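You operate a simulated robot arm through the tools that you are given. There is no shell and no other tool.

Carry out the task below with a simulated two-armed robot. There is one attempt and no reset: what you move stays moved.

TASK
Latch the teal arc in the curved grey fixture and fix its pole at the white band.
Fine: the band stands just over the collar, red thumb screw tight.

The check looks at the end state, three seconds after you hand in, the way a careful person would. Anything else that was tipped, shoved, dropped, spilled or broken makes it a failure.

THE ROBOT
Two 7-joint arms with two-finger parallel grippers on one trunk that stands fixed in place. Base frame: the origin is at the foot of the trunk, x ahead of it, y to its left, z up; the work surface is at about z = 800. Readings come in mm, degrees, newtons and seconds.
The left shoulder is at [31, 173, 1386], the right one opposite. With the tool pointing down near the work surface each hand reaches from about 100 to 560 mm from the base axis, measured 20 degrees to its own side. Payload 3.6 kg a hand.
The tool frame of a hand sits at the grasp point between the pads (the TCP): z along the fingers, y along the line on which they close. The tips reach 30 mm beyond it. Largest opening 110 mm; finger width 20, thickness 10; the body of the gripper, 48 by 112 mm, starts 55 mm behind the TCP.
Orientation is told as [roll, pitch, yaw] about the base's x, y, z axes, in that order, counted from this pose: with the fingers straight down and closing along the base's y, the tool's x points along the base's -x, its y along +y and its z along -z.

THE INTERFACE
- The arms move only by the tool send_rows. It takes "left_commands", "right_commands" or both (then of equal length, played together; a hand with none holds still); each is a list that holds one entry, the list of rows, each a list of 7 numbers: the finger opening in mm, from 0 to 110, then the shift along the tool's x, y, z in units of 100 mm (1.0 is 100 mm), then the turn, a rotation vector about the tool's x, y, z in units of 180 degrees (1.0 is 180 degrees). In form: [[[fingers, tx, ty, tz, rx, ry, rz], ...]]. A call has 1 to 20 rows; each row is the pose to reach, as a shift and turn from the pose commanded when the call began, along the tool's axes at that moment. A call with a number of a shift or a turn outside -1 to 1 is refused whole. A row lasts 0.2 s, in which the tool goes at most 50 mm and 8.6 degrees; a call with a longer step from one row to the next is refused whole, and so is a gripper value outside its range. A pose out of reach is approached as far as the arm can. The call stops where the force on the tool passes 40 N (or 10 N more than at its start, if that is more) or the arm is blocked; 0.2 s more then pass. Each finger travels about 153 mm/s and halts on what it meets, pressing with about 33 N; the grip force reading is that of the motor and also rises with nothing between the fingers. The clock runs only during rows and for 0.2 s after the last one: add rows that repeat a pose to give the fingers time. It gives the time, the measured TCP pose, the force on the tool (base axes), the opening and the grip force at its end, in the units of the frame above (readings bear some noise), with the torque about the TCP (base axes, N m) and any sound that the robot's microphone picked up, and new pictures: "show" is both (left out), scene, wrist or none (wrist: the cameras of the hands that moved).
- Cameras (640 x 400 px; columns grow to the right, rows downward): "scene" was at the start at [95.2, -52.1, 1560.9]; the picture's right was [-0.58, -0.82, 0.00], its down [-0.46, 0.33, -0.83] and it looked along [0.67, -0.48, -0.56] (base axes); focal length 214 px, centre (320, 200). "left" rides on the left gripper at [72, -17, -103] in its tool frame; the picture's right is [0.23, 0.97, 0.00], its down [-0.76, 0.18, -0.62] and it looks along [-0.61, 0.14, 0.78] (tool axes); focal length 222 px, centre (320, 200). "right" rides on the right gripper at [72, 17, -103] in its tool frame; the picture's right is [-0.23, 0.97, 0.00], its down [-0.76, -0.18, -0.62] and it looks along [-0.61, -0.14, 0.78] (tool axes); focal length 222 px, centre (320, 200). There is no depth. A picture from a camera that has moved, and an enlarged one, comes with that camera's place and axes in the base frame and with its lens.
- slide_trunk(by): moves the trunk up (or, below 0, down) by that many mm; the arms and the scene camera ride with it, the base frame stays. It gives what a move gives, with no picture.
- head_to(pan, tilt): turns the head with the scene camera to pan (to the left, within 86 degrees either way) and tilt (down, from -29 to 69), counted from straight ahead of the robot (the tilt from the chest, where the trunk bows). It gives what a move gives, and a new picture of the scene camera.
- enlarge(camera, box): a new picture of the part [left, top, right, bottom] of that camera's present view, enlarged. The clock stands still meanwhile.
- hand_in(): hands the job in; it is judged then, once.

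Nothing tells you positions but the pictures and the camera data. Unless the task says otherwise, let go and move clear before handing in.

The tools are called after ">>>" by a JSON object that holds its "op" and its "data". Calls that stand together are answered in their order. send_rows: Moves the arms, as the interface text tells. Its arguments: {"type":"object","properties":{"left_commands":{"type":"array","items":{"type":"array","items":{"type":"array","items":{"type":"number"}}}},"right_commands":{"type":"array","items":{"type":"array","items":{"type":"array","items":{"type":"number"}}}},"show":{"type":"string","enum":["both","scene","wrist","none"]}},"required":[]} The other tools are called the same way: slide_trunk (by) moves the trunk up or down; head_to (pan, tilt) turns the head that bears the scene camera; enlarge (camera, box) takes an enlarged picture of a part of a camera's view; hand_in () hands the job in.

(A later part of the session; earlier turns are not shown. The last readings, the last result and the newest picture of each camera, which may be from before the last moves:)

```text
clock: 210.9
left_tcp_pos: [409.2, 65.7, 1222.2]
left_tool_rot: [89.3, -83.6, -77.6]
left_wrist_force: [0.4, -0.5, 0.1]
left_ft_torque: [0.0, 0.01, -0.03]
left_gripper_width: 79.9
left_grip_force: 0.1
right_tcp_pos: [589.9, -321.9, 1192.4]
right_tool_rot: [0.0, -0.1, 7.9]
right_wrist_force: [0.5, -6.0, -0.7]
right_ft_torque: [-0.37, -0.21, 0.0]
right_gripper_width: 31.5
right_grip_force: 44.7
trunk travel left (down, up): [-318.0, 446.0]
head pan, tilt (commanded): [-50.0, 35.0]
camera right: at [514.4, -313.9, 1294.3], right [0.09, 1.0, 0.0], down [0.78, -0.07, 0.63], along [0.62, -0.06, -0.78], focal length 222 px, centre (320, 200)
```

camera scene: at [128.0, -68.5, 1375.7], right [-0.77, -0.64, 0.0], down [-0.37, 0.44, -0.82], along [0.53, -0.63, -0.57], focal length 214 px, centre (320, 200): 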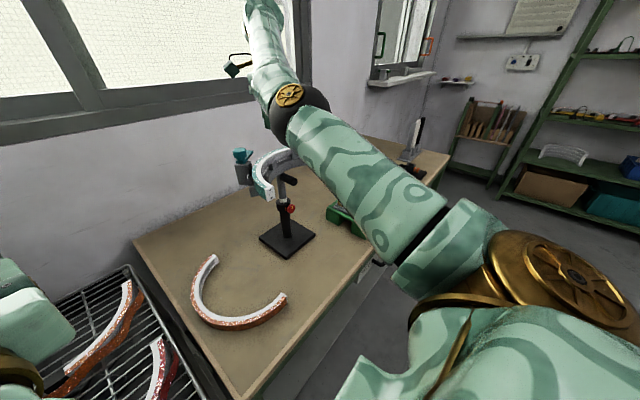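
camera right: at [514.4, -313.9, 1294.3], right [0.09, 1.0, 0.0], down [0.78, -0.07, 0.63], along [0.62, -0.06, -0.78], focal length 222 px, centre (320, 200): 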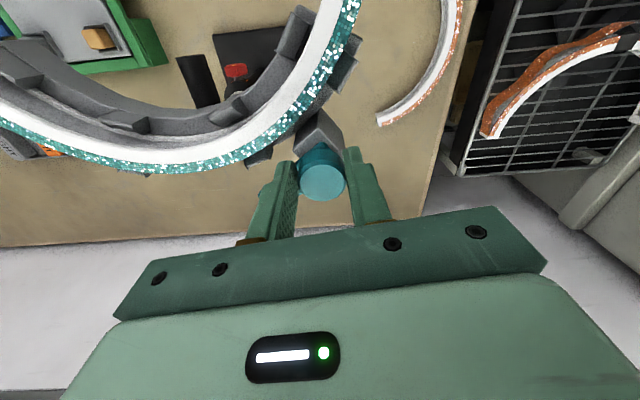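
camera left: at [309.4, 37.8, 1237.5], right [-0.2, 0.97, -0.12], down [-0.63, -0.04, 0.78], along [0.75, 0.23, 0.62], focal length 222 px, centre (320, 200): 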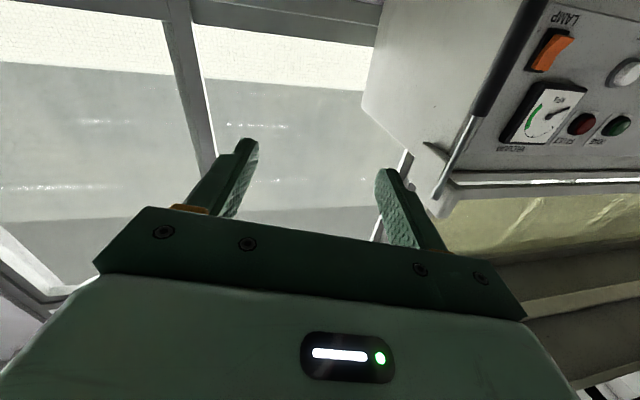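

The knob is gripped (31.5 mm). I'll ease off the side force and start twisting clockwise.

>>> {"op": "send_rows", "data": {"right_commands": [[[18, 0, -0.025, 0, 0, 0, 0.0], [18, 0, -0.025, 0, 0, 0, 0.03], [18, 0, -0.025, 0, 0, 0, 0.06], [18, 0, -0.025, 0, 0, 0, 0.1], [18, 0, -0.025, 0, 0, 0, 0.14], [18, 0, -0.025, 0, 0, 0, 0.18], [18, 0, -0.025, 0, 0, 0, 0.22]]], "show": "wrist"}}

>>> {"op": "enlarge", "data": {"camera": "right", "box": [200, 60, 440, 220]}}

```text
clock: 212.5
left_tcp_pos: [408.1, 69.3, 1221.4]
left_tool_rot: [89.2, -83.7, -77.3]
left_wrist_force: [0.1, 0.3, 0.3]
left_ft_torque: [-0.04, -0.02, 0.0]
left_gripper_width: 80.0
left_grip_force: 0.1
right_tcp_pos: [590.9, -317.1, 1193.4]
right_tool_rot: [0.2, 0.0, -31.5]
right_wrist_force: [-14.4, 22.3, -19.8]
right_ft_torque: [0.7, 0.89, 0.05]
right_gripper_width: 31.2
right_grip_force: 45.0
trunk travel left (down, up): [-318.0, 446.0]
head pan, tilt (commanded): [-50.0, 35.0]
camera right: at [536.5, -264.5, 1295.0], right [0.7, 0.71, 0.0], down [0.55, -0.55, 0.62], along [0.45, -0.44, -0.78], focal length 222 px, centre (320, 200)
```

right: 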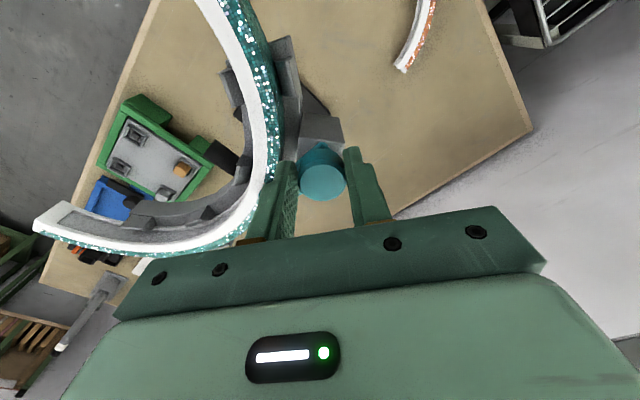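

```text
2.50 times, centred on (320, 140) of right
camera zoom: at [536.5, -264.5, 1295.0], right [0.7, 0.71, 0.0], down [0.55, -0.55, 0.62], along [0.45, -0.44, -0.78], focal length 555 px, centre (320, 350)
```

zoom: 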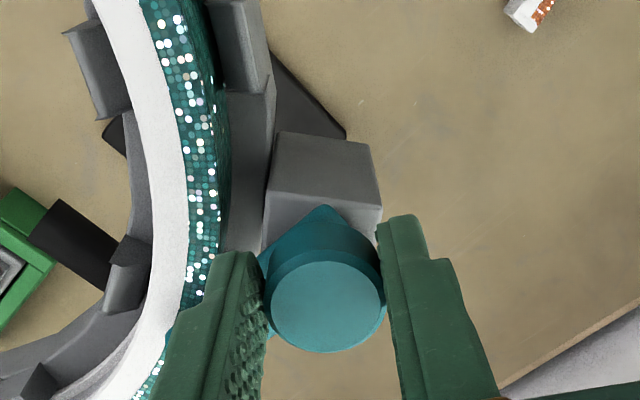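

The lever turns with the gripper (about 40° done), but side force has built up. I'll relieve it by small offsets and continue turning in smaller steps.

>>> {"op": "send_rows", "data": {"right_commands": [[[18, 0.02, 0.009, 0.015, 0, 0, 0.0], [18, 0.02, 0.009, 0.017, 0, 0, 0.02], [18, 0.02, 0.009, 0.017, 0, 0, 0.05], [18, 0.02, 0.009, 0.017, 0, 0, 0.08]]], "show": "wrist"}}

```text
clock: 213.5
left_tcp_pos: [411.5, 69.7, 1221.0]
left_tool_rot: [88.4, -83.7, -76.7]
left_wrist_force: [-0.5, 0.8, 0.0]
left_ft_torque: [0.02, -0.01, -0.01]
left_gripper_width: 80.0
left_grip_force: 0.2
right_tcp_pos: [591.3, -317.0, 1193.7]
right_tool_rot: [0.3, -0.3, -46.0]
right_wrist_force: [15.2, 16.2, 9.4]
right_ft_torque: [-0.6, -1.35, 0.15]
right_gripper_width: 31.4
right_grip_force: 45.2
trunk travel left (down, up): [-318.0, 446.0]
head pan, tilt (commanded): [-50.0, 35.0]
camera right: at [551.8, -251.5, 1294.7], right [0.86, 0.51, 0.0], down [0.4, -0.67, 0.63], along [0.32, -0.54, -0.78], focal length 222 px, centre (320, 200)
```

right: 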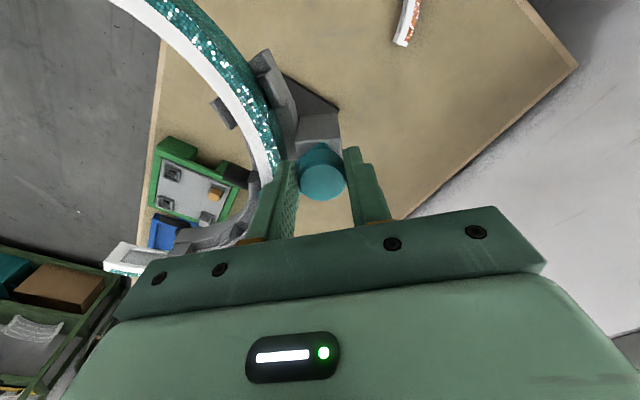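

>>> {"op": "send_rows", "data": {"right_commands": [[[18, 0, 0.017, -0.006, 0, 0, 0.0], [18, 0, 0.017, -0.006, 0, 0, 0.03], [18, 0, 0.017, -0.006, 0, 0, 0.06], [18, 0, 0.017, -0.006, 0, 0, 0.09]]], "show": "wrist"}}

>>> {"op": "enlarge", "data": {"camera": "right", "box": [200, 60, 440, 220]}}

```text
clock: 214.5
left_tcp_pos: [410.8, 69.9, 1220.6]
left_tool_rot: [88.1, -83.7, -76.4]
left_wrist_force: [-1.1, -0.2, -0.1]
left_ft_torque: [0.02, -0.02, 0.0]
left_gripper_width: 79.9
left_grip_force: 0.1
right_tcp_pos: [592.1, -313.7, 1191.4]
right_tool_rot: [0.1, -0.2, -62.2]
right_wrist_force: [20.6, 13.6, 14.6]
right_ft_torque: [-0.97, -1.02, 0.15]
right_gripper_width: 31.5
right_grip_force: 45.1
trunk travel left (down, up): [-318.0, 446.0]
head pan, tilt (commanded): [-50.0, 35.0]
camera right: at [572.9, -242.4, 1294.1], right [0.97, 0.25, 0.0], down [0.19, -0.76, 0.63], along [0.16, -0.6, -0.78], focal length 222 px, centre (320, 200)
```

right: 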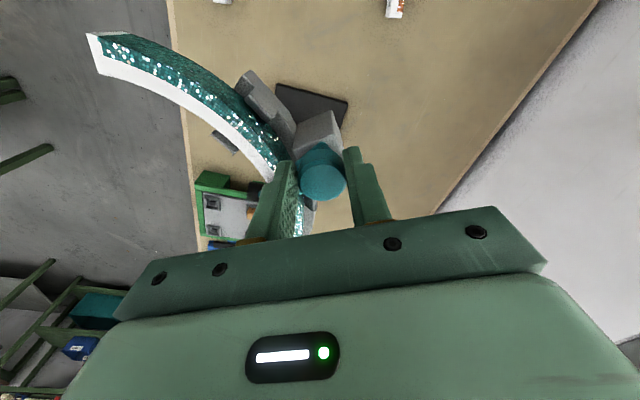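

```text
2.50 times, centred on (320, 140) of right
camera zoom: at [572.9, -242.4, 1294.1], right [0.97, 0.25, 0.0], down [0.19, -0.76, 0.63], along [0.16, -0.6, -0.78], focal length 555 px, centre (320, 350)
```

zoom: 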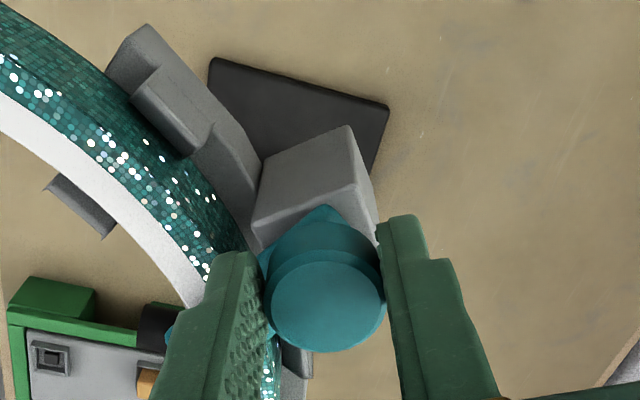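

Something may be shifting: the side force is about 25 N. I'll check the stand from the head before continuing.

>>> {"op": "enlarge", "data": {"camera": "scene", "box": [200, 100, 400, 280]}}

```text
2.22 times, centred on (300, 190) of scene
camera zoom: at [130.5, -64.8, 1375.7], right [-0.77, -0.64, 0.0], down [-0.37, 0.44, -0.82], along [0.53, -0.63, -0.57], focal length 477 px, centre (364, 222)
```

zoom: 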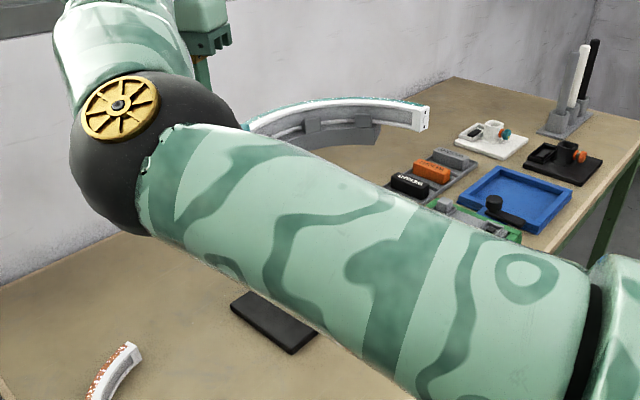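

The stand and arc are where they were. The lever has turned about 70° and its tip is over the arc. I'll relieve the side force and turn the last 12–15°.

>>> {"op": "send_rows", "data": {"right_commands": [[[18, 0, 0.02, -0.012, 0, 0, 0.0], [18, 0, 0.02, -0.012, 0, 0, 0.02], [18, 0, 0.02, -0.012, 0, 0, 0.045], [18, 0, 0.02, -0.012, 0, 0, 0.07]]], "show": "wrist"}}

>>> {"op": "enlarge", "data": {"camera": "right", "box": [200, 60, 440, 220]}}

```text
clock: 215.5
left_tcp_pos: [410.2, 68.4, 1220.2]
left_tool_rot: [88.3, -83.7, -76.7]
left_wrist_force: [-0.1, -0.2, -0.4]
left_ft_torque: [0.02, 0.01, 0.0]
left_gripper_width: 80.0
left_grip_force: 0.0
right_tcp_pos: [592.5, -314.5, 1191.6]
right_tool_rot: [-0.1, -0.1, -74.9]
right_wrist_force: [5.3, 16.7, -7.2]
right_ft_torque: [-0.22, -0.12, 0.02]
right_gripper_width: 31.6
right_grip_force: 44.5
trunk travel left (down, up): [-318.0, 446.0]
head pan, tilt (commanded): [-50.0, 35.0]
camera right: at [590.6, -239.8, 1294.0], right [1.0, 0.03, 0.0], down [0.03, -0.78, 0.62], along [0.02, -0.62, -0.78], focal length 222 px, centre (320, 200)
```

right: 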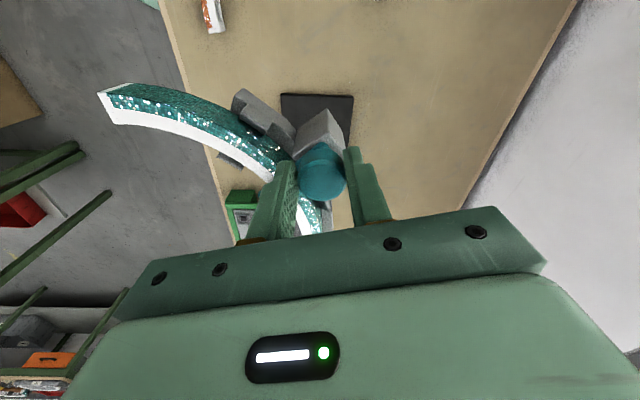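

```text
2.50 times, centred on (320, 140) of right
camera zoom: at [590.6, -239.8, 1294.0], right [1.0, 0.03, 0.0], down [0.03, -0.78, 0.62], along [0.02, -0.62, -0.78], focal length 555 px, centre (320, 350)
```

zoom: 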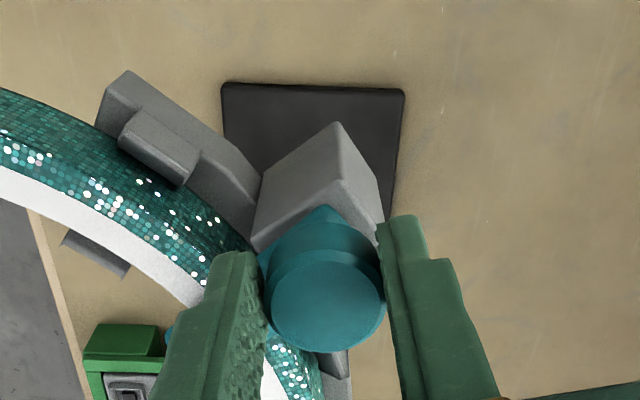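

The lever has turned about 83° and lies across the arc. I'll turn a few degrees more to feel for a stop.

>>> {"op": "send_rows", "data": {"right_commands": [[[18, 0.01, 0.005, 0.004, 0, 0, 0.0], [18, 0.01, 0.005, 0.004, 0, 0, 0.025], [18, 0.01, 0.005, 0.004, 0, 0, 0.05]]], "show": "wrist"}}

>>> {"op": "enlarge", "data": {"camera": "right", "box": [200, 60, 440, 220]}}

```text
clock: 216.3
left_tcp_pos: [412.3, 67.3, 1222.7]
left_tool_rot: [88.1, -83.6, -76.3]
left_wrist_force: [0.4, 0.2, -0.1]
left_ft_torque: [-0.04, 0.02, -0.04]
left_gripper_width: 80.1
left_grip_force: 0.1
right_tcp_pos: [594.0, -314.5, 1191.3]
right_tool_rot: [0.1, -0.1, -83.9]
right_wrist_force: [10.5, 10.9, -6.1]
right_ft_torque: [0.04, -0.31, 0.99]
right_gripper_width: 31.9
right_grip_force: 44.7
trunk travel left (down, up): [-318.0, 446.0]
head pan, tilt (commanded): [-50.0, 35.0]
camera right: at [602.9, -240.8, 1294.1], right [0.99, -0.12, 0.0], down [-0.1, -0.78, 0.62], along [-0.07, -0.62, -0.78], focal length 222 px, centre (320, 200)
```

right: 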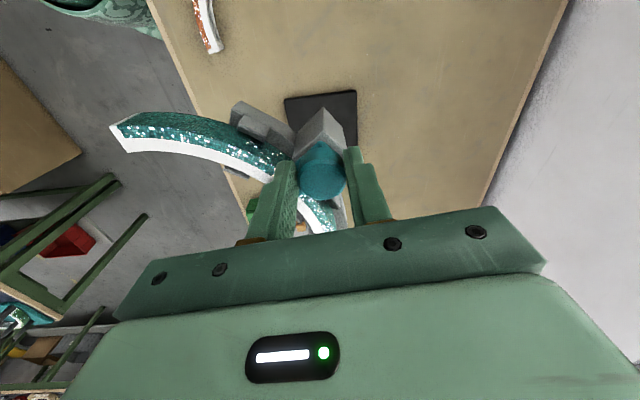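

```text
2.50 times, centred on (320, 140) of right
camera zoom: at [602.9, -240.8, 1294.1], right [0.99, -0.12, 0.0], down [-0.1, -0.78, 0.62], along [-0.07, -0.62, -0.78], focal length 555 px, centre (320, 350)
```

zoom: 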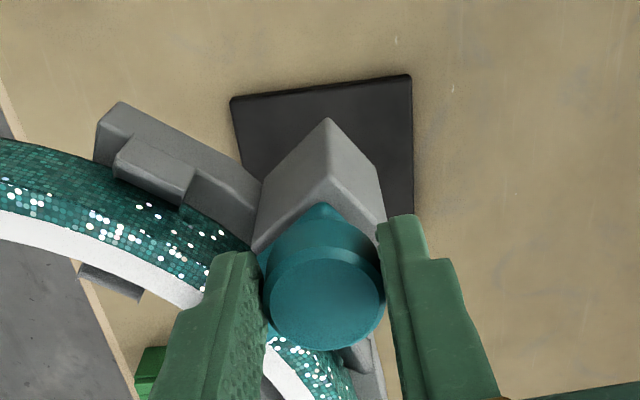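

Torque rose to about 1 N·m: the lever is at its stop. I'll open and lift clear, then inspect.

>>> {"op": "send_rows", "data": {"right_commands": [[[18, 0, 0, 0, 0, 0, -0.02], [34, 0, 0, 0, 0, 0, -0.02], [46, 0, 0, 0, 0, 0, -0.02], [52, 0, 0, 0, 0, 0, -0.02], [52, 0, 0, -0.1, 0, 0, -0.02], [52, 0, 0, -0.22, 0, 0, -0.02], [52, 0, 0, -0.36, 0, 0, -0.02], [52, 0, 0, -0.5, 0, 0, -0.02], [52, 0, 0, -0.6, 0, 0, -0.02]]], "show": "wrist"}}

>>> {"op": "enlarge", "data": {"camera": "right", "box": [160, 0, 460, 220]}}

```text
clock: 218.3
left_tcp_pos: [408.0, 66.0, 1222.5]
left_tool_rot: [89.5, -83.7, -77.7]
left_wrist_force: [0.4, -0.6, 0.3]
left_ft_torque: [0.01, 0.0, -0.01]
left_gripper_width: 79.9
left_grip_force: 0.0
right_tcp_pos: [591.7, -316.2, 1252.0]
right_tool_rot: [0.2, 0.0, -80.2]
right_wrist_force: [-0.9, -0.2, -0.1]
right_ft_torque: [0.0, 0.04, 0.0]
right_gripper_width: 52.1
right_grip_force: 0.1
trunk travel left (down, up): [-318.0, 446.0]
head pan, tilt (commanded): [-50.0, 35.0]
camera right: at [595.2, -242.0, 1354.9], right [1.0, -0.06, 0.0], down [-0.05, -0.78, 0.62], along [-0.03, -0.62, -0.78], focal length 222 px, centre (320, 200)
```

right: 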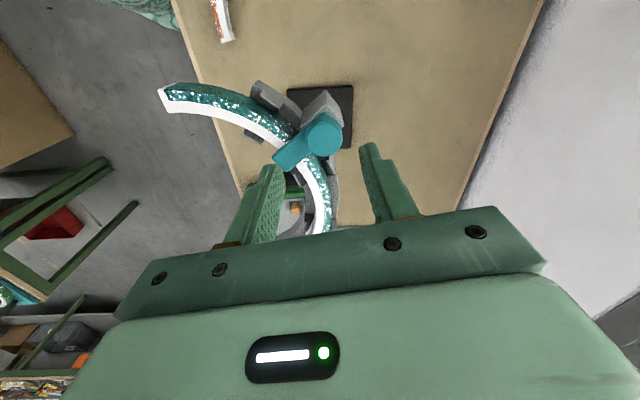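

```text
1.82 times, centred on (310, 110) of right
camera zoom: at [595.2, -242.0, 1354.9], right [1.0, -0.06, 0.0], down [-0.05, -0.78, 0.62], along [-0.03, -0.62, -0.78], focal length 404 px, centre (338, 364)
```

zoom: 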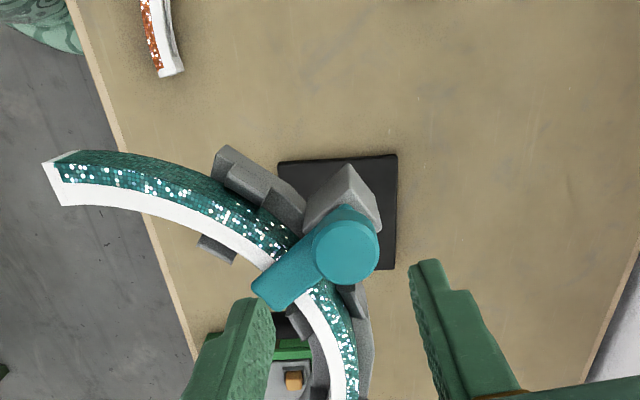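

The lever lies across the arc: latched. Now the orange arc: I'll measure where it is now, to put it back to its original place (ends at about (368, -231) and (655, -229)).

>>> {"op": "enlarge", "data": {"camera": "scene", "box": [170, 230, 310, 340]}}

>>> {"op": "enlarge", "data": {"camera": "scene", "box": [275, 195, 315, 225]}}

```text
3.64 times, centred on (240, 285) of scene
camera zoom: at [127.9, -68.3, 1375.7], right [-0.77, -0.64, 0.0], down [-0.37, 0.44, -0.82], along [0.53, -0.63, -0.57], focal length 780 px, centre (611, -109)
```

zoom: 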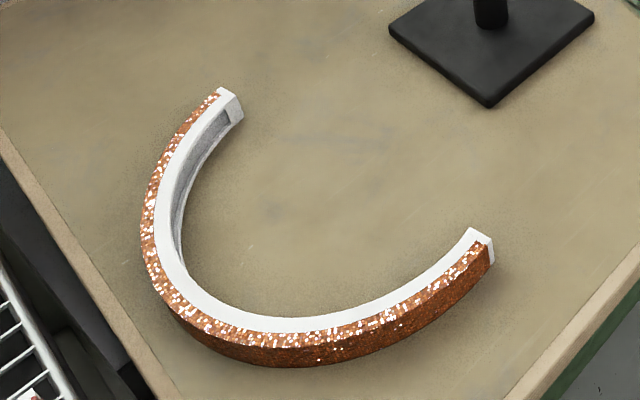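

```text
13.33 times, centred on (295, 210) of scene
camera zoom: at [127.9, -68.3, 1375.7], right [-0.77, -0.64, 0.0], down [-0.37, 0.44, -0.82], along [0.53, -0.63, -0.57], focal length 2860 px, centre (653, 67)
```

zoom: 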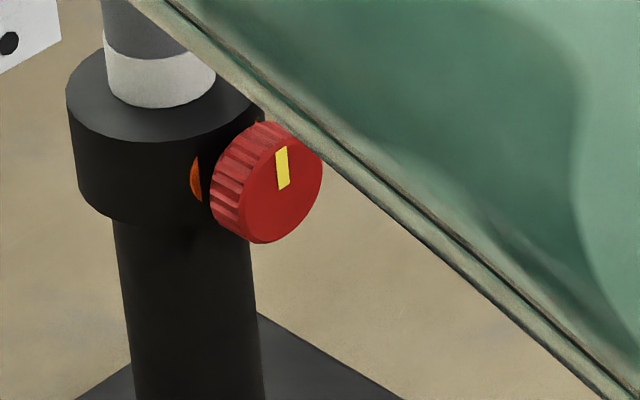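

Orange now: centre about (559, -237), turned 11°; originally about (511, -233), 0.5°. I'll raise the trunk (the hand rides up clear), then bring the right hand around to the orange arc.

>>> {"op": "slide_trunk", "data": {"by": 90}}

>>> {"op": "send_rows", "data": {"right_commands": [[[56, 0.1, -0.03, 0.05, 0, 0, -0.03], [56, 0.25, -0.06, 0.1, 0, 0, -0.07], [56, 0.4, -0.09, 0.2, 0, 0, -0.11], [56, 0.55, -0.12, 0.3, 0, 0, -0.15], [56, 0.7, -0.15, 0.35, 0, 0, -0.19], [56, 0.85, -0.18, 0.4, 0, 0, -0.23], [56, 0.95, -0.2, 0.4, 0, 0, -0.27]]], "show": "none"}}

>>> {"op": "slide_trunk", "data": {"by": 80}}

>>> {"op": "send_rows", "data": {"right_commands": [[[56, 0, 0, 0, 0, 0, 0]]], "show": "scene"}}

```text
clock: 219.6
left_tcp_pos: [409.0, 65.4, 1310.9]
left_tool_rot: [88.8, -83.6, -77.1]
left_wrist_force: [0.4, 0.0, 0.0]
left_ft_torque: [0.02, -0.04, 0.0]
left_gripper_width: 80.2
left_grip_force: 0.0
right_tcp_pos: [593.1, -316.7, 1341.8]
right_tool_rot: [0.2, -0.1, -80.2]
right_wrist_force: [0.1, -0.4, 1.1]
right_ft_torque: [-0.04, 0.01, -0.01]
right_gripper_width: 52.2
right_grip_force: 0.0
trunk travel left (down, up): [-408.0, 356.0]
head pan, tilt (commanded): [-50.0, 35.0]
```

```text
clock: 221.2
left_tcp_pos: [403.5, 66.3, 1314.0]
left_tool_rot: [91.4, -83.7, -79.8]
left_wrist_force: [-0.7, 0.4, 0.4]
left_ft_torque: [-0.05, 0.01, 0.0]
left_gripper_width: 79.9
left_grip_force: 0.0
right_tcp_pos: [514.3, -288.5, 1380.5]
right_tool_rot: [0.1, 0.0, -33.8]
right_wrist_force: [-1.7, 0.1, 0.5]
right_ft_torque: [-0.01, -0.09, 0.01]
right_gripper_width: 55.9
right_grip_force: 0.0
right hand out of reach, approached as far as the arm can: row 6, 7
trunk travel left (down, up): [-408.0, 356.0]
head pan, tilt (commanded): [-50.0, 35.0]
```

```text
clock: 222.4
left_tcp_pos: [408.8, 67.0, 1391.8]
left_tool_rot: [89.1, -83.6, -77.5]
left_wrist_force: [-0.1, 0.6, 0.1]
left_ft_torque: [0.0, -0.02, -0.03]
left_gripper_width: 80.1
left_grip_force: 0.0
right_tcp_pos: [521.1, -287.9, 1459.2]
right_tool_rot: [0.2, -0.3, -31.5]
right_wrist_force: [0.0, 1.2, 0.8]
right_ft_torque: [-0.01, 0.03, -0.01]
right_gripper_width: 56.3
right_grip_force: 0.1
trunk travel left (down, up): [-488.0, 276.0]
head pan, tilt (commanded): [-50.0, 35.0]
```

```text
clock: 222.8
left_tcp_pos: [409.3, 65.6, 1391.8]
left_tool_rot: [89.4, -83.6, -77.8]
left_wrist_force: [0.3, 0.5, 0.5]
left_ft_torque: [0.01, -0.01, 0.01]
left_gripper_width: 80.2
left_grip_force: 0.0
right_tcp_pos: [520.3, -287.6, 1460.0]
right_tool_rot: [0.2, -0.1, -31.7]
right_wrist_force: [-0.4, 0.0, 0.7]
right_ft_torque: [0.01, -0.03, 0.01]
right_gripper_width: 56.0
right_grip_force: 0.1
trunk travel left (down, up): [-488.0, 276.0]
head pan, tilt (commanded): [-50.0, 35.0]
camera scene: at [81.0, -68.4, 1547.4], right [-0.77, -0.64, 0.0], down [-0.37, 0.44, -0.82], along [0.53, -0.63, -0.57], focal length 214 px, centre (320, 200)
```

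scene: 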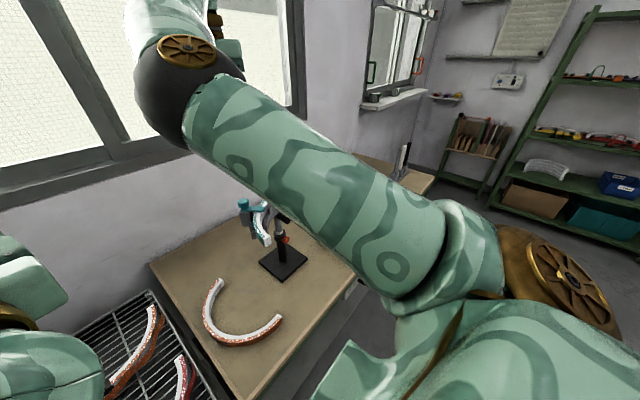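

>>> {"op": "send_rows", "data": {"right_commands": [[[56, 0.05, 0.12, 0.15, 0, 0, -0.015], [56, 0.1, 0.24, 0.3, 0, 0, -0.03], [56, 0.16, 0.36, 0.45, 0, 0, -0.05], [56, 0.22, 0.48, 0.6, 0, 0, -0.07], [56, 0.28, 0.6, 0.75, 0, 0, -0.09], [56, 0.335, 0.73, 0.9, 0, 0, -0.1]]], "show": "none"}}

>>> {"op": "send_rows", "data": {"right_commands": [[[56, 0.02, 0.12, 0.16, 0, 0, -0.01], [56, 0.04, 0.24, 0.33, 0, 0, -0.02], [56, 0.06, 0.36, 0.5, 0, 0, -0.03], [56, 0.08, 0.48, 0.66, 0, 0, -0.04], [56, 0.1, 0.6, 0.83, 0, 0, -0.05], [56, 0.12, 0.7, 1.0, 0, 0, -0.06]]], "show": "scene"}}

```text
clock: 224.2
left_tcp_pos: [409.9, 67.3, 1390.1]
left_tool_rot: [89.0, -83.6, -77.3]
left_wrist_force: [0.5, 0.3, 0.8]
left_ft_torque: [-0.03, -0.01, -0.03]
left_gripper_width: 80.1
left_grip_force: 0.1
right_tcp_pos: [531.5, -207.7, 1368.8]
right_tool_rot: [0.1, -0.3, -13.6]
right_wrist_force: [-0.8, 0.5, -0.4]
right_ft_torque: [-0.03, -0.01, 0.03]
right_gripper_width: 56.2
right_grip_force: 0.0
right hand out of reach, approached as far as the arm can: row 2
trunk travel left (down, up): [-488.0, 276.0]
head pan, tilt (commanded): [-50.0, 35.0]
```

```text
clock: 225.6
left_tcp_pos: [409.7, 67.7, 1390.0]
left_tool_rot: [89.1, -83.6, -77.5]
left_wrist_force: [-0.6, 0.6, -0.3]
left_ft_torque: [-0.02, 0.02, -0.01]
left_gripper_width: 79.9
left_grip_force: 0.1
right_tcp_pos: [584.0, -156.7, 1277.5]
right_tool_rot: [0.1, -0.1, -2.8]
right_wrist_force: [0.1, -0.6, -0.7]
right_ft_torque: [-0.01, 0.02, 0.03]
right_gripper_width: 56.0
right_grip_force: 0.1
right hand out of reach, approached as far as the arm can: row 1, 2, 3, 4, 5, 6
trunk travel left (down, up): [-488.0, 276.0]
head pan, tilt (commanded): [-50.0, 35.0]
camera scene: at [82.1, -68.2, 1547.4], right [-0.77, -0.64, 0.0], down [-0.37, 0.44, -0.82], along [0.53, -0.63, -0.57], focal length 214 px, centre (320, 200)
```

scene: 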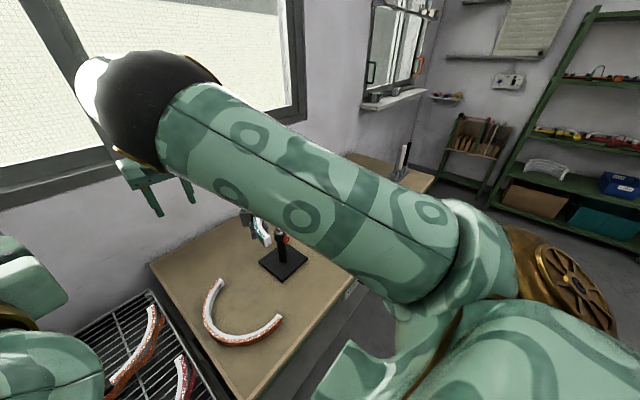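

The arm has now switched to an elbow-up posture, which suits downward reaching. I'll descend toward the orange arc's middle.

>>> {"op": "send_rows", "data": {"right_commands": [[[56, 0.05, 0.05, 0.16, 0, 0, -0.01], [56, 0.1, 0.1, 0.33, 0, 0, -0.02], [56, 0.15, 0.16, 0.5, 0, 0, -0.03], [56, 0.2, 0.22, 0.66, 0, 0, -0.04], [56, 0.24, 0.27, 0.83, 0, 0, -0.05], [56, 0.276, 0.307, 1.0, 0, 0, -0.06]]], "show": "none"}}

>>> {"op": "send_rows", "data": {"right_commands": [[[56, 0.05, 0.05, 0.16, 0, 0, -0.004], [56, 0.1, 0.1, 0.33, 0, 0, -0.008], [56, 0.15, 0.16, 0.5, 0, 0, -0.012], [56, 0.2, 0.22, 0.66, 0, 0, -0.015], [56, 0.24, 0.27, 0.83, 0, 0, -0.015], [56, 0.27, 0.3, 1.0, 0, 0, -0.015]]], "show": "scene"}}

```text
clock: 227.0
left_tcp_pos: [409.0, 66.2, 1391.2]
left_tool_rot: [89.2, -83.5, -77.4]
left_wrist_force: [0.0, -0.6, 0.6]
left_ft_torque: [0.01, 0.0, 0.05]
left_gripper_width: 79.8
left_grip_force: 0.1
right_tcp_pos: [599.5, -138.8, 1176.9]
right_tool_rot: [0.1, -0.2, 8.0]
right_wrist_force: [0.9, -0.3, 0.0]
right_ft_torque: [-0.01, 0.03, -0.01]
right_gripper_width: 56.0
right_grip_force: 0.0
right hand out of reach, approached as far as the arm can: row 1, 2, 3, 4, 5, 6
trunk travel left (down, up): [-488.0, 276.0]
head pan, tilt (commanded): [-50.0, 35.0]
```

```text
clock: 228.4
left_tcp_pos: [409.7, 66.2, 1391.4]
left_tool_rot: [89.3, -83.6, -77.5]
left_wrist_force: [-0.4, 0.3, 0.3]
left_ft_torque: [0.0, 0.0, -0.01]
left_gripper_width: 80.2
left_grip_force: 0.1
right_tcp_pos: [592.1, -116.0, 1070.7]
right_tool_rot: [0.0, -0.2, 10.6]
right_wrist_force: [-1.1, 0.1, 0.7]
right_ft_torque: [-0.01, 0.02, 0.05]
right_gripper_width: 55.8
right_grip_force: 0.1
right hand out of reach, approached as far as the arm can: row 1, 2, 3, 4, 5, 6
trunk travel left (down, up): [-488.0, 276.0]
head pan, tilt (commanded): [-50.0, 35.0]
camera scene: at [81.8, -68.3, 1547.4], right [-0.77, -0.64, 0.0], down [-0.37, 0.44, -0.82], along [0.53, -0.63, -0.57], focal length 214 px, centre (320, 200)
```

scene: 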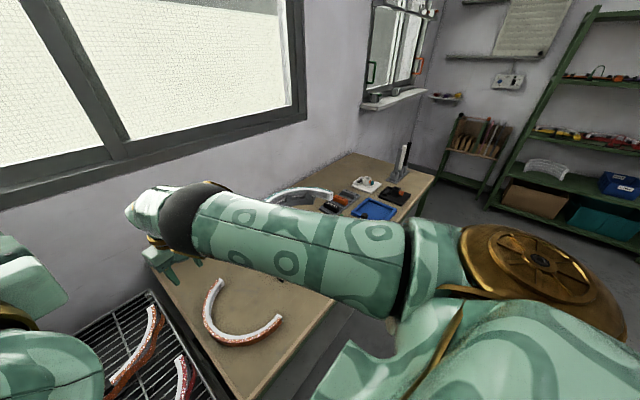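

>>> {"op": "send_rows", "data": {"right_commands": [[[56, 0.05, 0.03, 0.16, 0, 0, 0], [56, 0.1, 0.06, 0.33, 0, 0, 0], [56, 0.15, 0.09, 0.5, 0, 0, 0], [56, 0.2, 0.12, 0.66, 0, 0, 0], [56, 0.25, 0.14, 0.83, 0, 0, 0], [56, 0.3, 0.16, 1.0, 0, 0, 0]]], "show": "none"}}

>>> {"op": "send_rows", "data": {"right_commands": [[[56, 0.06, 0.03, 0.12, 0, 0, 0], [56, 0.12, 0.06, 0.24, 0, 0, 0], [56, 0.18, 0.08, 0.36, 0, 0, 0], [56, 0.24, 0.1, 0.48, 0, 0, 0], [56, 0.3, 0.11, 0.6, 0, 0, 0], [56, 0.3, 0.11, 0.65, 0, 0, 0]]]}}

```text
clock: 229.8
left_tcp_pos: [408.5, 65.3, 1391.6]
left_tool_rot: [89.3, -83.6, -77.6]
left_wrist_force: [-0.7, 0.5, -0.9]
left_ft_torque: [0.03, -0.05, 0.01]
left_gripper_width: 79.9
left_grip_force: 0.0
right_tcp_pos: [563.9, -106.9, 971.9]
right_tool_rot: [0.0, -0.3, 10.7]
right_wrist_force: [0.0, -0.1, -0.5]
right_ft_torque: [0.0, 0.0, 0.0]
right_gripper_width: 56.2
right_grip_force: 0.0
right hand out of reach, approached as far as the arm can: row 2, 3, 4, 5, 6
trunk travel left (down, up): [-488.0, 276.0]
head pan, tilt (commanded): [-50.0, 35.0]
```

```text
clock: 231.2
left_tcp_pos: [410.0, 66.4, 1391.9]
left_tool_rot: [89.3, -83.6, -77.6]
left_wrist_force: [-0.4, -0.1, -0.4]
left_ft_torque: [0.01, 0.0, 0.01]
left_gripper_width: 80.1
left_grip_force: 0.2
right_tcp_pos: [533.4, -101.1, 904.0]
right_tool_rot: [-0.1, -0.1, 10.7]
right_wrist_force: [-0.7, 0.0, 0.0]
right_ft_torque: [-0.01, 0.01, 0.0]
right_gripper_width: 55.9
right_grip_force: 0.1
right hand out of reach, approached as far as the arm can: row 3, 4, 5
trunk travel left (down, up): [-488.0, 276.0]
head pan, tilt (commanded): [-50.0, 35.0]
camera scene: at [81.5, -68.3, 1547.5], right [-0.77, -0.64, 0.0], down [-0.37, 0.44, -0.82], along [0.53, -0.63, -0.57], focal length 214 px, centre (320, 200)
camera right: at [458.1, -98.4, 1007.1], right [0.04, 1.0, 0.0], down [0.78, -0.03, 0.62], along [0.62, -0.03, -0.78], focal length 222 px, centre (320, 200)
```

scene: 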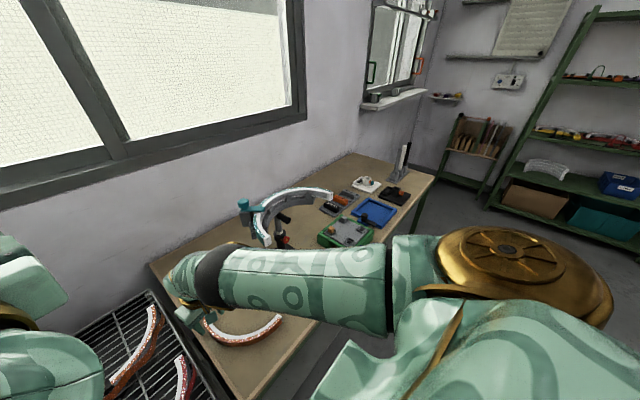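
right: 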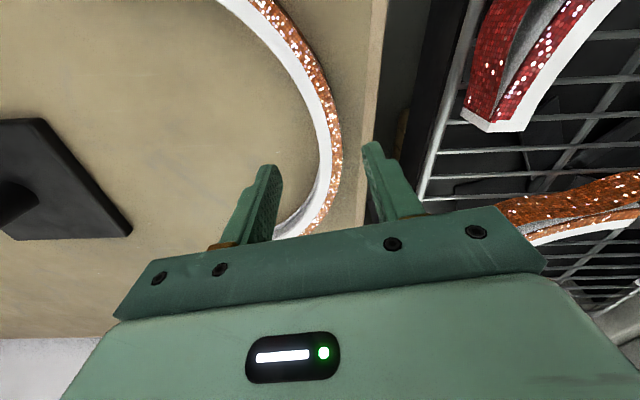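

I'm above the orange arc's middle. I'll check the fit and center on it.

>>> {"op": "enlarge", "data": {"camera": "right", "box": [200, 0, 440, 240]}}

>>> {"op": "enlarge", "data": {"camera": "scene", "box": [230, 180, 350, 260]}}

```text
1.67 times, centred on (320, 120) of right
camera zoom: at [458.1, -98.4, 1007.1], right [0.04, 1.0, 0.0], down [0.78, -0.03, 0.62], along [0.62, -0.03, -0.78], focal length 370 px, centre (320, 333)
```

zoom: 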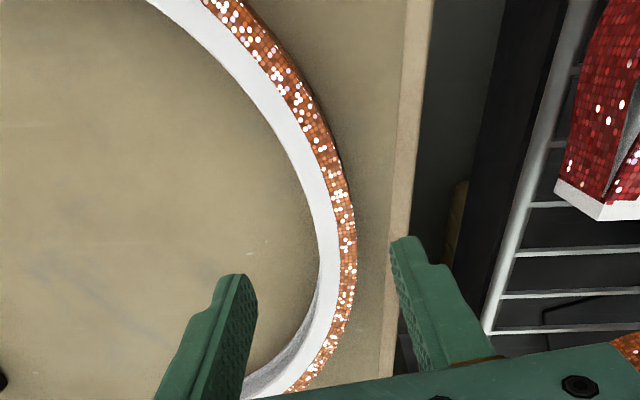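

```text
5.00 times, centred on (290, 220) of scene
camera zoom: at [81.5, -68.3, 1547.5], right [-0.77, -0.64, 0.0], down [-0.37, 0.44, -0.82], along [0.53, -0.63, -0.57], focal length 1072 px, centre (470, 100)
```

zoom: 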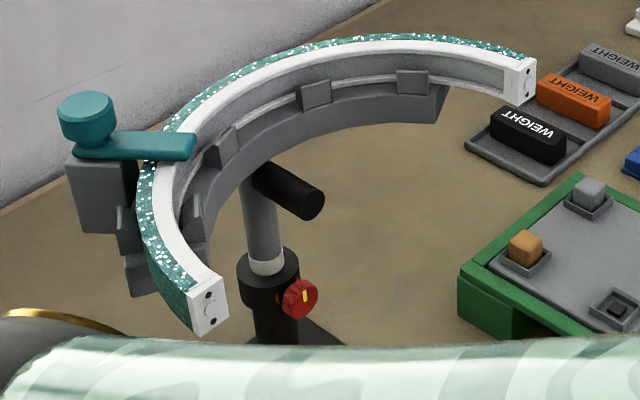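

The teal arc is latched in the fixture: the lever lies across it. For the orange arc I'll shift 10 mm to center, and descend to grip height.

>>> {"op": "send_rows", "data": {"right_commands": [[[54, 0, 0.05, 0, 0, 0, 0], [54, 0, 0.1, 0, 0, 0, 0], [54, 0, 0.1, 0.15, 0, 0, 0], [54, 0, 0.1, 0.3, 0, 0, 0], [54, 0, 0.1, 0.45, 0, 0, 0], [54, 0, 0.1, 0.58, 0, 0, 0], [54, 0, 0.1, 0.68, 0, 0, 0], [54, 0, 0.1, 0.7, 0, 0, 0], [54, 0, 0.1, 0.7, 0, 0, 0]]], "show": "wrist"}}

>>> {"op": "enlarge", "data": {"camera": "right", "box": [220, 80, 420, 240]}}

```text
clock: 233.2
left_tcp_pos: [409.0, 66.1, 1391.2]
left_tool_rot: [89.2, -83.7, -77.8]
left_wrist_force: [0.2, 0.2, -0.6]
left_ft_torque: [-0.01, 0.03, 0.0]
left_gripper_width: 79.8
left_grip_force: 0.0
right_tcp_pos: [513.4, -95.3, 852.4]
right_tool_rot: [0.0, -0.3, 10.7]
right_wrist_force: [0.1, 0.1, -0.5]
right_ft_torque: [0.03, -0.01, -0.04]
right_gripper_width: 54.2
right_grip_force: 0.0
right hand out of reach, approached as far as the arm can: row 2, 5, 6, 7, 8, 9
trunk travel left (down, up): [-488.0, 276.0]
head pan, tilt (commanded): [-50.0, 35.0]
camera right: at [438.4, -91.0, 954.5], right [0.04, 1.0, 0.0], down [0.78, -0.03, 0.63], along [0.63, -0.03, -0.78], focal length 222 px, centre (320, 200)
```

right: 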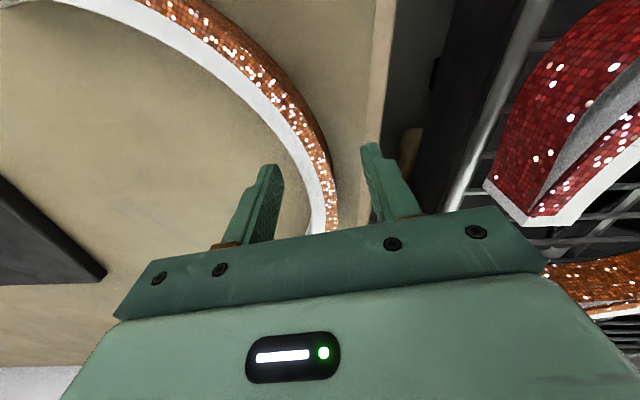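

```text
2.50 times, centred on (320, 160) of right
camera zoom: at [438.4, -91.0, 954.5], right [0.04, 1.0, 0.0], down [0.78, -0.03, 0.63], along [0.63, -0.03, -0.78], focal length 555 px, centre (320, 300)
```

zoom: 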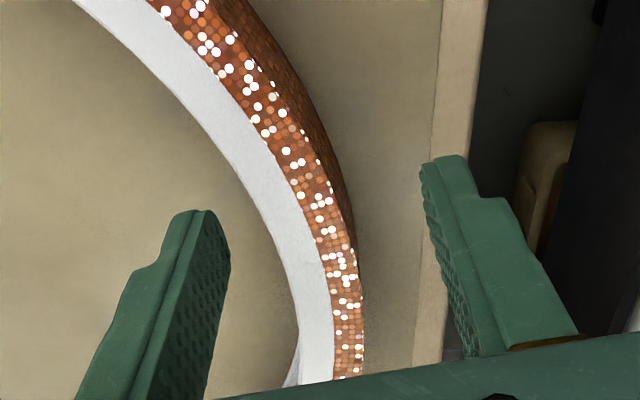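

The arm is at full stretch here. I'll raise the hand, lower the trunk by 60, then go down again.

>>> {"op": "send_rows", "data": {"right_commands": [[[54, -0.05, 0, -0.2, 0, 0, 0], [54, -0.1, 0, -0.4, 0, 0, 0], [54, -0.15, 0, -0.6, 0, 0, 0], [54, -0.18, 0, -0.8, 0, 0, 0]]], "show": "none"}}

>>> {"op": "slide_trunk", "data": {"by": -60}}

>>> {"op": "send_rows", "data": {"right_commands": [[[54, 0, 0, 0.0, 0, 0, 0]]], "show": "wrist"}}

```text
clock: 234.2
left_tcp_pos: [408.8, 67.1, 1391.7]
left_tool_rot: [89.3, -83.7, -77.6]
left_wrist_force: [0.5, 0.5, -0.1]
left_ft_torque: [-0.01, -0.01, 0.01]
left_gripper_width: 80.0
left_grip_force: 0.1
right_tcp_pos: [544.9, -91.9, 926.7]
right_tool_rot: [0.0, 0.0, 10.7]
right_wrist_force: [-0.4, -0.5, -0.2]
right_ft_torque: [0.01, 0.0, 0.0]
right_gripper_width: 54.2
right_grip_force: 0.0
right hand out of reach, approached as far as the arm can: row 2, 3, 4
trunk travel left (down, up): [-488.0, 276.0]
head pan, tilt (commanded): [-50.0, 35.0]
```

```text
clock: 235.2
left_tcp_pos: [407.3, 66.2, 1330.7]
left_tool_rot: [89.4, -83.7, -77.8]
left_wrist_force: [-0.4, -0.6, 0.6]
left_ft_torque: [0.02, 0.0, 0.0]
left_gripper_width: 80.1
left_grip_force: 0.1
right_tcp_pos: [544.4, -93.1, 853.5]
right_tool_rot: [0.3, 1.1, 10.6]
right_wrist_force: [0.2, -0.6, 0.7]
right_ft_torque: [-0.04, 0.0, 0.03]
right_gripper_width: 53.9
right_grip_force: 0.1
trunk travel left (down, up): [-428.0, 336.0]
head pan, tilt (commanded): [-50.0, 35.0]
```

```text
clock: 235.6
left_tcp_pos: [409.1, 66.4, 1331.8]
left_tool_rot: [89.3, -83.6, -77.6]
left_wrist_force: [0.3, -0.5, 0.3]
left_ft_torque: [0.0, 0.01, -0.02]
left_gripper_width: 80.0
left_grip_force: 0.0
right_tcp_pos: [545.6, -91.9, 855.2]
right_tool_rot: [0.3, 1.2, 10.7]
right_wrist_force: [0.0, 0.4, -1.3]
right_ft_torque: [-0.01, -0.01, -0.01]
right_gripper_width: 54.3
right_grip_force: 0.1
trunk travel left (down, up): [-428.0, 336.0]
head pan, tilt (commanded): [-50.0, 35.0]
camera right: at [471.8, -88.3, 958.0], right [0.04, 1.0, 0.0], down [0.79, -0.03, 0.61], along [0.61, -0.03, -0.79], focal length 222 px, centre (320, 200)
```

right: 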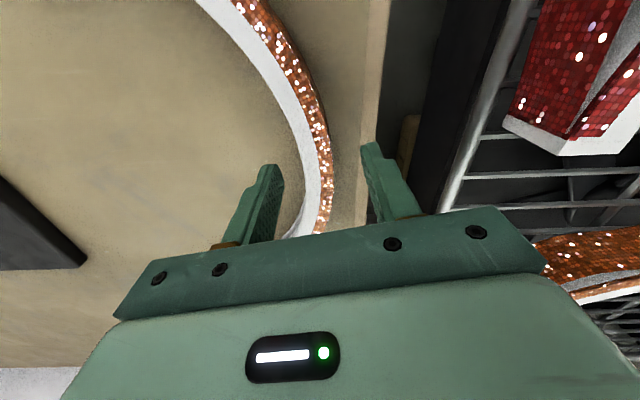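

>>> {"op": "send_rows", "data": {"right_commands": [[[54, 0.08, 0.015, 0, 0, -0.004, 0], [54, 0.163, 0.031, 0, 0, -0.007, 0], [54, 0.163, 0.031, 0, 0, -0.007, 0], [54, 0.163, 0.031, 0.05, 0, -0.007, 0]]], "show": "none"}}

>>> {"op": "enlarge", "data": {"camera": "right", "box": [220, 80, 420, 240]}}

```text
clock: 236.6
left_tcp_pos: [407.9, 66.6, 1331.4]
left_tool_rot: [89.4, -83.5, -77.6]
left_wrist_force: [0.0, -0.2, -0.9]
left_ft_torque: [-0.02, -0.01, -0.02]
left_gripper_width: 80.1
left_grip_force: 0.1
right_tcp_pos: [541.4, -92.8, 842.1]
right_tool_rot: [0.3, -0.1, 10.8]
right_wrist_force: [0.0, 0.3, 0.3]
right_ft_torque: [-0.02, 0.02, -0.01]
right_gripper_width: 54.1
right_grip_force: 0.0
right hand out of reach, approached as far as the arm can: row 1, 2, 3, 4
trunk travel left (down, up): [-428.0, 336.0]
head pan, tilt (commanded): [-50.0, 35.0]
```

```text
2.50 times, centred on (320, 160) of right
camera zoom: at [466.6, -89.3, 944.2], right [0.04, 1.0, 0.01], down [0.78, -0.04, 0.62], along [0.62, -0.02, -0.78], focal length 555 px, centre (320, 300)
```

zoom: 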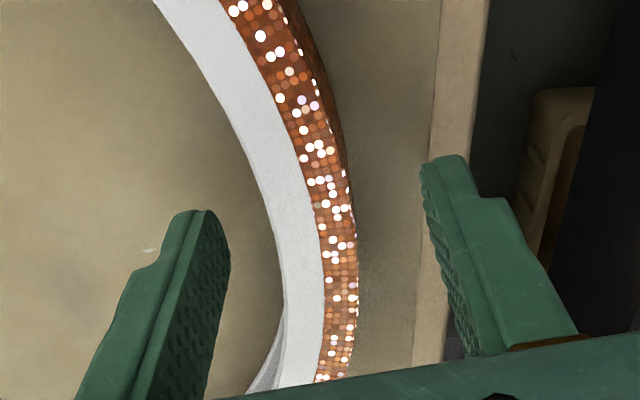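

>>> {"op": "send_rows", "data": {"right_commands": [[[54, 0, 0, 0.03, 0, 0, 0.013], [54, 0, 0, 0.06, 0, 0, 0.027], [54, 0, 0, 0.09, 0, 0, 0.027], [54, 0, 0, 0.09, 0, 0, 0.027]]], "show": "none"}}

>>> {"op": "enlarge", "data": {"camera": "right", "box": [220, 80, 420, 240]}}

```text
clock: 237.6
left_tcp_pos: [408.6, 66.3, 1331.8]
left_tool_rot: [89.4, -83.7, -77.8]
left_wrist_force: [0.1, 0.6, -0.4]
left_ft_torque: [-0.01, 0.01, -0.02]
left_gripper_width: 80.1
left_grip_force: 0.0
right_tcp_pos: [542.5, -91.9, 832.2]
right_tool_rot: [0.3, -0.2, 5.9]
right_wrist_force: [0.3, 0.1, -0.4]
right_ft_torque: [0.0, -0.01, -0.02]
right_gripper_width: 53.9
right_grip_force: 0.0
trunk travel left (down, up): [-428.0, 336.0]
head pan, tilt (commanded): [-50.0, 35.0]
```

```text
2.50 times, centred on (320, 160) of right
camera zoom: at [467.3, -82.9, 935.1], right [0.13, 0.99, 0.01], down [0.77, -0.1, 0.62], along [0.62, -0.08, -0.78], focal length 555 px, centre (320, 300)
```

zoom: 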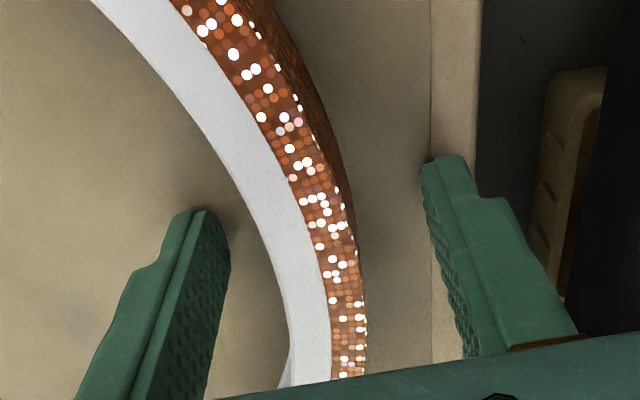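

>>> {"op": "send_rows", "data": {"right_commands": [[[54, 0, -0.03, 0, 0, 0, 0], [54, 0, -0.03, 0, 0, 0, 0], [40, 0, -0.03, 0, 0, 0, 0], [25, 0, -0.03, 0, 0, 0, 0], [10, 0, -0.03, 0, 0, 0, 0], [0, 0, -0.03, 0, 0, 0, 0], [0, 0, -0.03, 0, 0, 0, 0], [0, 0, -0.03, 0, 0, 0, 0]]], "show": "none"}}

>>> {"op": "send_rows", "data": {"right_commands": [[[0, 0, 0, -0.01, 0, 0, 0], [0, 0, 0, -0.02, 0, 0, 0], [0, 0, 0, -0.04, 0, 0, 0], [0, 0, 0, -0.06, 0, 0, 0], [0, 0, 0, -0.08, 0, 0, 0], [0, 0, 0, -0.1, 0, 0, 0]]], "show": "wrist"}}

```text
clock: 239.4
left_tcp_pos: [409.2, 67.4, 1331.8]
left_tool_rot: [89.3, -83.6, -77.7]
left_wrist_force: [0.4, -0.3, 0.1]
left_ft_torque: [-0.02, 0.0, -0.03]
left_gripper_width: 80.3
left_grip_force: 0.1
right_tcp_pos: [542.9, -94.8, 831.9]
right_tool_rot: [0.3, -0.2, 5.8]
right_wrist_force: [0.1, -0.1, 0.2]
right_ft_torque: [-0.16, -0.04, 0.15]
right_gripper_width: 20.9
right_grip_force: 33.0
trunk travel left (down, up): [-428.0, 336.0]
head pan, tilt (commanded): [-50.0, 35.0]
```

```text
clock: 240.8
left_tcp_pos: [409.9, 66.3, 1331.6]
left_tool_rot: [89.4, -83.7, -77.6]
left_wrist_force: [0.5, -0.6, -0.4]
left_ft_torque: [-0.01, 0.02, -0.04]
left_gripper_width: 79.8
left_grip_force: 0.0
right_tcp_pos: [541.8, -94.9, 842.8]
right_tool_rot: [0.3, -0.1, 5.8]
right_wrist_force: [0.2, 0.1, -1.6]
right_ft_torque: [0.13, -0.02, 0.02]
right_gripper_width: 21.3
right_grip_force: 33.1
trunk travel left (down, up): [-428.0, 336.0]
head pan, tilt (commanded): [-50.0, 35.0]
camera right: at [467.5, -86.3, 945.0], right [0.13, 0.99, 0.01], down [0.78, -0.1, 0.62], along [0.62, -0.08, -0.78], focal length 222 px, centre (320, 200)
```

right: 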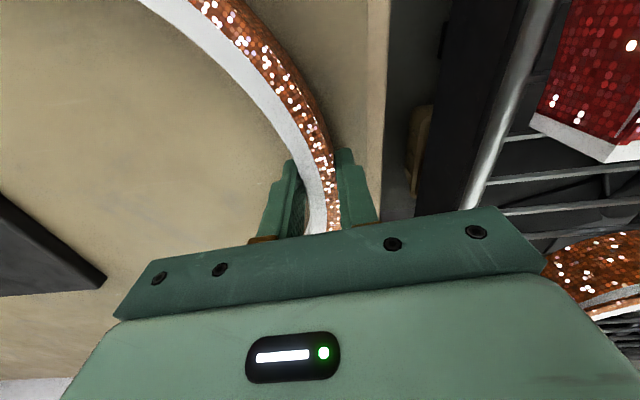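

The orange arc is held and lifted 11 mm. I'll raise the trunk slightly, then move and turn it back (about -20 mm in x, +5 in y at the hand, -10.5°).

>>> {"op": "slide_trunk", "data": {"by": 25}}

>>> {"op": "send_rows", "data": {"right_commands": [[[0, 0.03, 0.01, 0, 0, 0, 0.01], [0, 0.07, 0.025, 0, 0, 0, 0.02], [0, 0.11, 0.04, 0, 0, 0, 0.03], [0, 0.15, 0.055, 0, 0, 0, 0.04], [0, 0.19, 0.07, 0, 0, 0, 0.05], [0, 0.197, 0.074, 0, 0, 0, 0.058], [0, 0.197, 0.074, 0, 0, 0, 0.058]]]}}

>>> {"op": "enlarge", "data": {"camera": "scene", "box": [170, 230, 310, 340]}}

```text
clock: 241.5
left_tcp_pos: [410.3, 67.2, 1356.3]
left_tool_rot: [89.1, -83.6, -77.4]
left_wrist_force: [-0.2, -0.3, 0.7]
left_ft_torque: [0.02, 0.03, 0.01]
left_gripper_width: 80.2
left_grip_force: 0.1
right_tcp_pos: [541.5, -96.8, 867.7]
right_tool_rot: [0.4, -0.1, 5.8]
right_wrist_force: [-0.3, -0.1, -2.0]
right_ft_torque: [0.13, 0.01, -0.02]
right_gripper_width: 20.9
right_grip_force: 33.1
trunk travel left (down, up): [-453.0, 311.0]
head pan, tilt (commanded): [-50.0, 35.0]
```

```text
clock: 243.1
left_tcp_pos: [409.5, 66.1, 1355.4]
left_tool_rot: [89.3, -83.6, -77.6]
left_wrist_force: [-0.2, -0.9, 0.2]
left_ft_torque: [0.02, -0.02, 0.02]
left_gripper_width: 79.9
left_grip_force: 0.1
right_tcp_pos: [535.7, -99.4, 862.5]
right_tool_rot: [0.6, 0.1, -4.5]
right_wrist_force: [-0.8, -0.3, -2.1]
right_ft_torque: [0.07, -0.1, 0.01]
right_gripper_width: 21.1
right_grip_force: 32.9
right hand out of reach, approached as far as the arm can: row 3, 4, 5, 6, 7
trunk travel left (down, up): [-453.0, 311.0]
head pan, tilt (commanded): [-50.0, 35.0]
camera scene: at [88.2, -68.3, 1512.2], right [-0.77, -0.64, 0.0], down [-0.37, 0.44, -0.82], along [0.53, -0.63, -0.57], focal length 214 px, centre (320, 200)
camera right: at [464.3, -78.4, 965.0], right [0.3, 0.95, 0.01], down [0.75, -0.24, 0.62], along [0.59, -0.18, -0.78], focal length 222 px, centre (320, 200)
```

scene: 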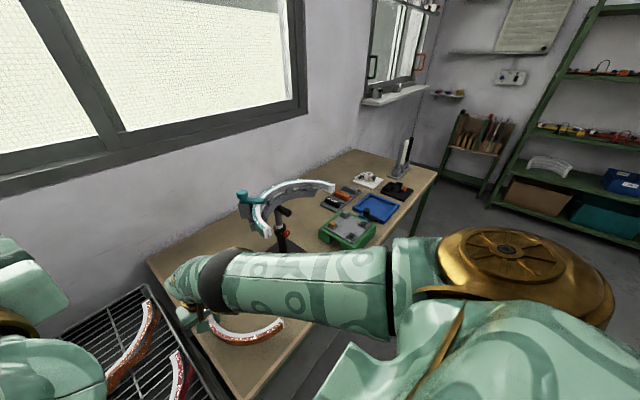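
right: 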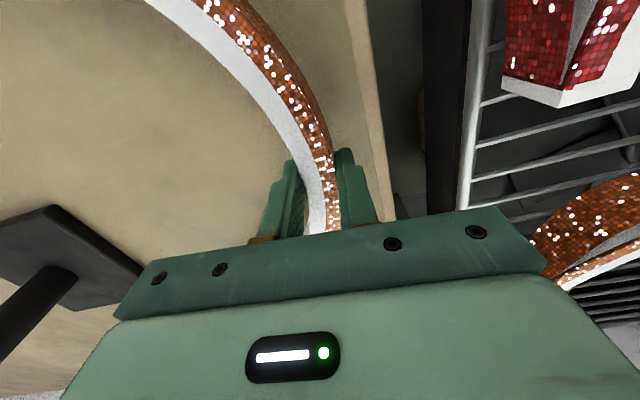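

```text
3.64 times, centred on (240, 285) of scene
camera zoom: at [88.2, -68.3, 1512.2], right [-0.77, -0.64, 0.0], down [-0.37, 0.44, -0.82], along [0.53, -0.63, -0.57], focal length 780 px, centre (611, -109)
```

zoom: 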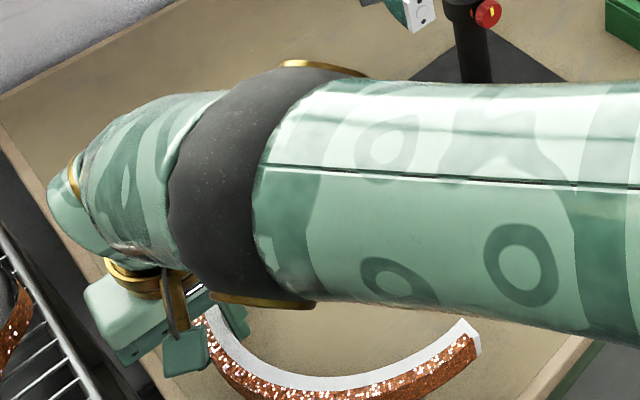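

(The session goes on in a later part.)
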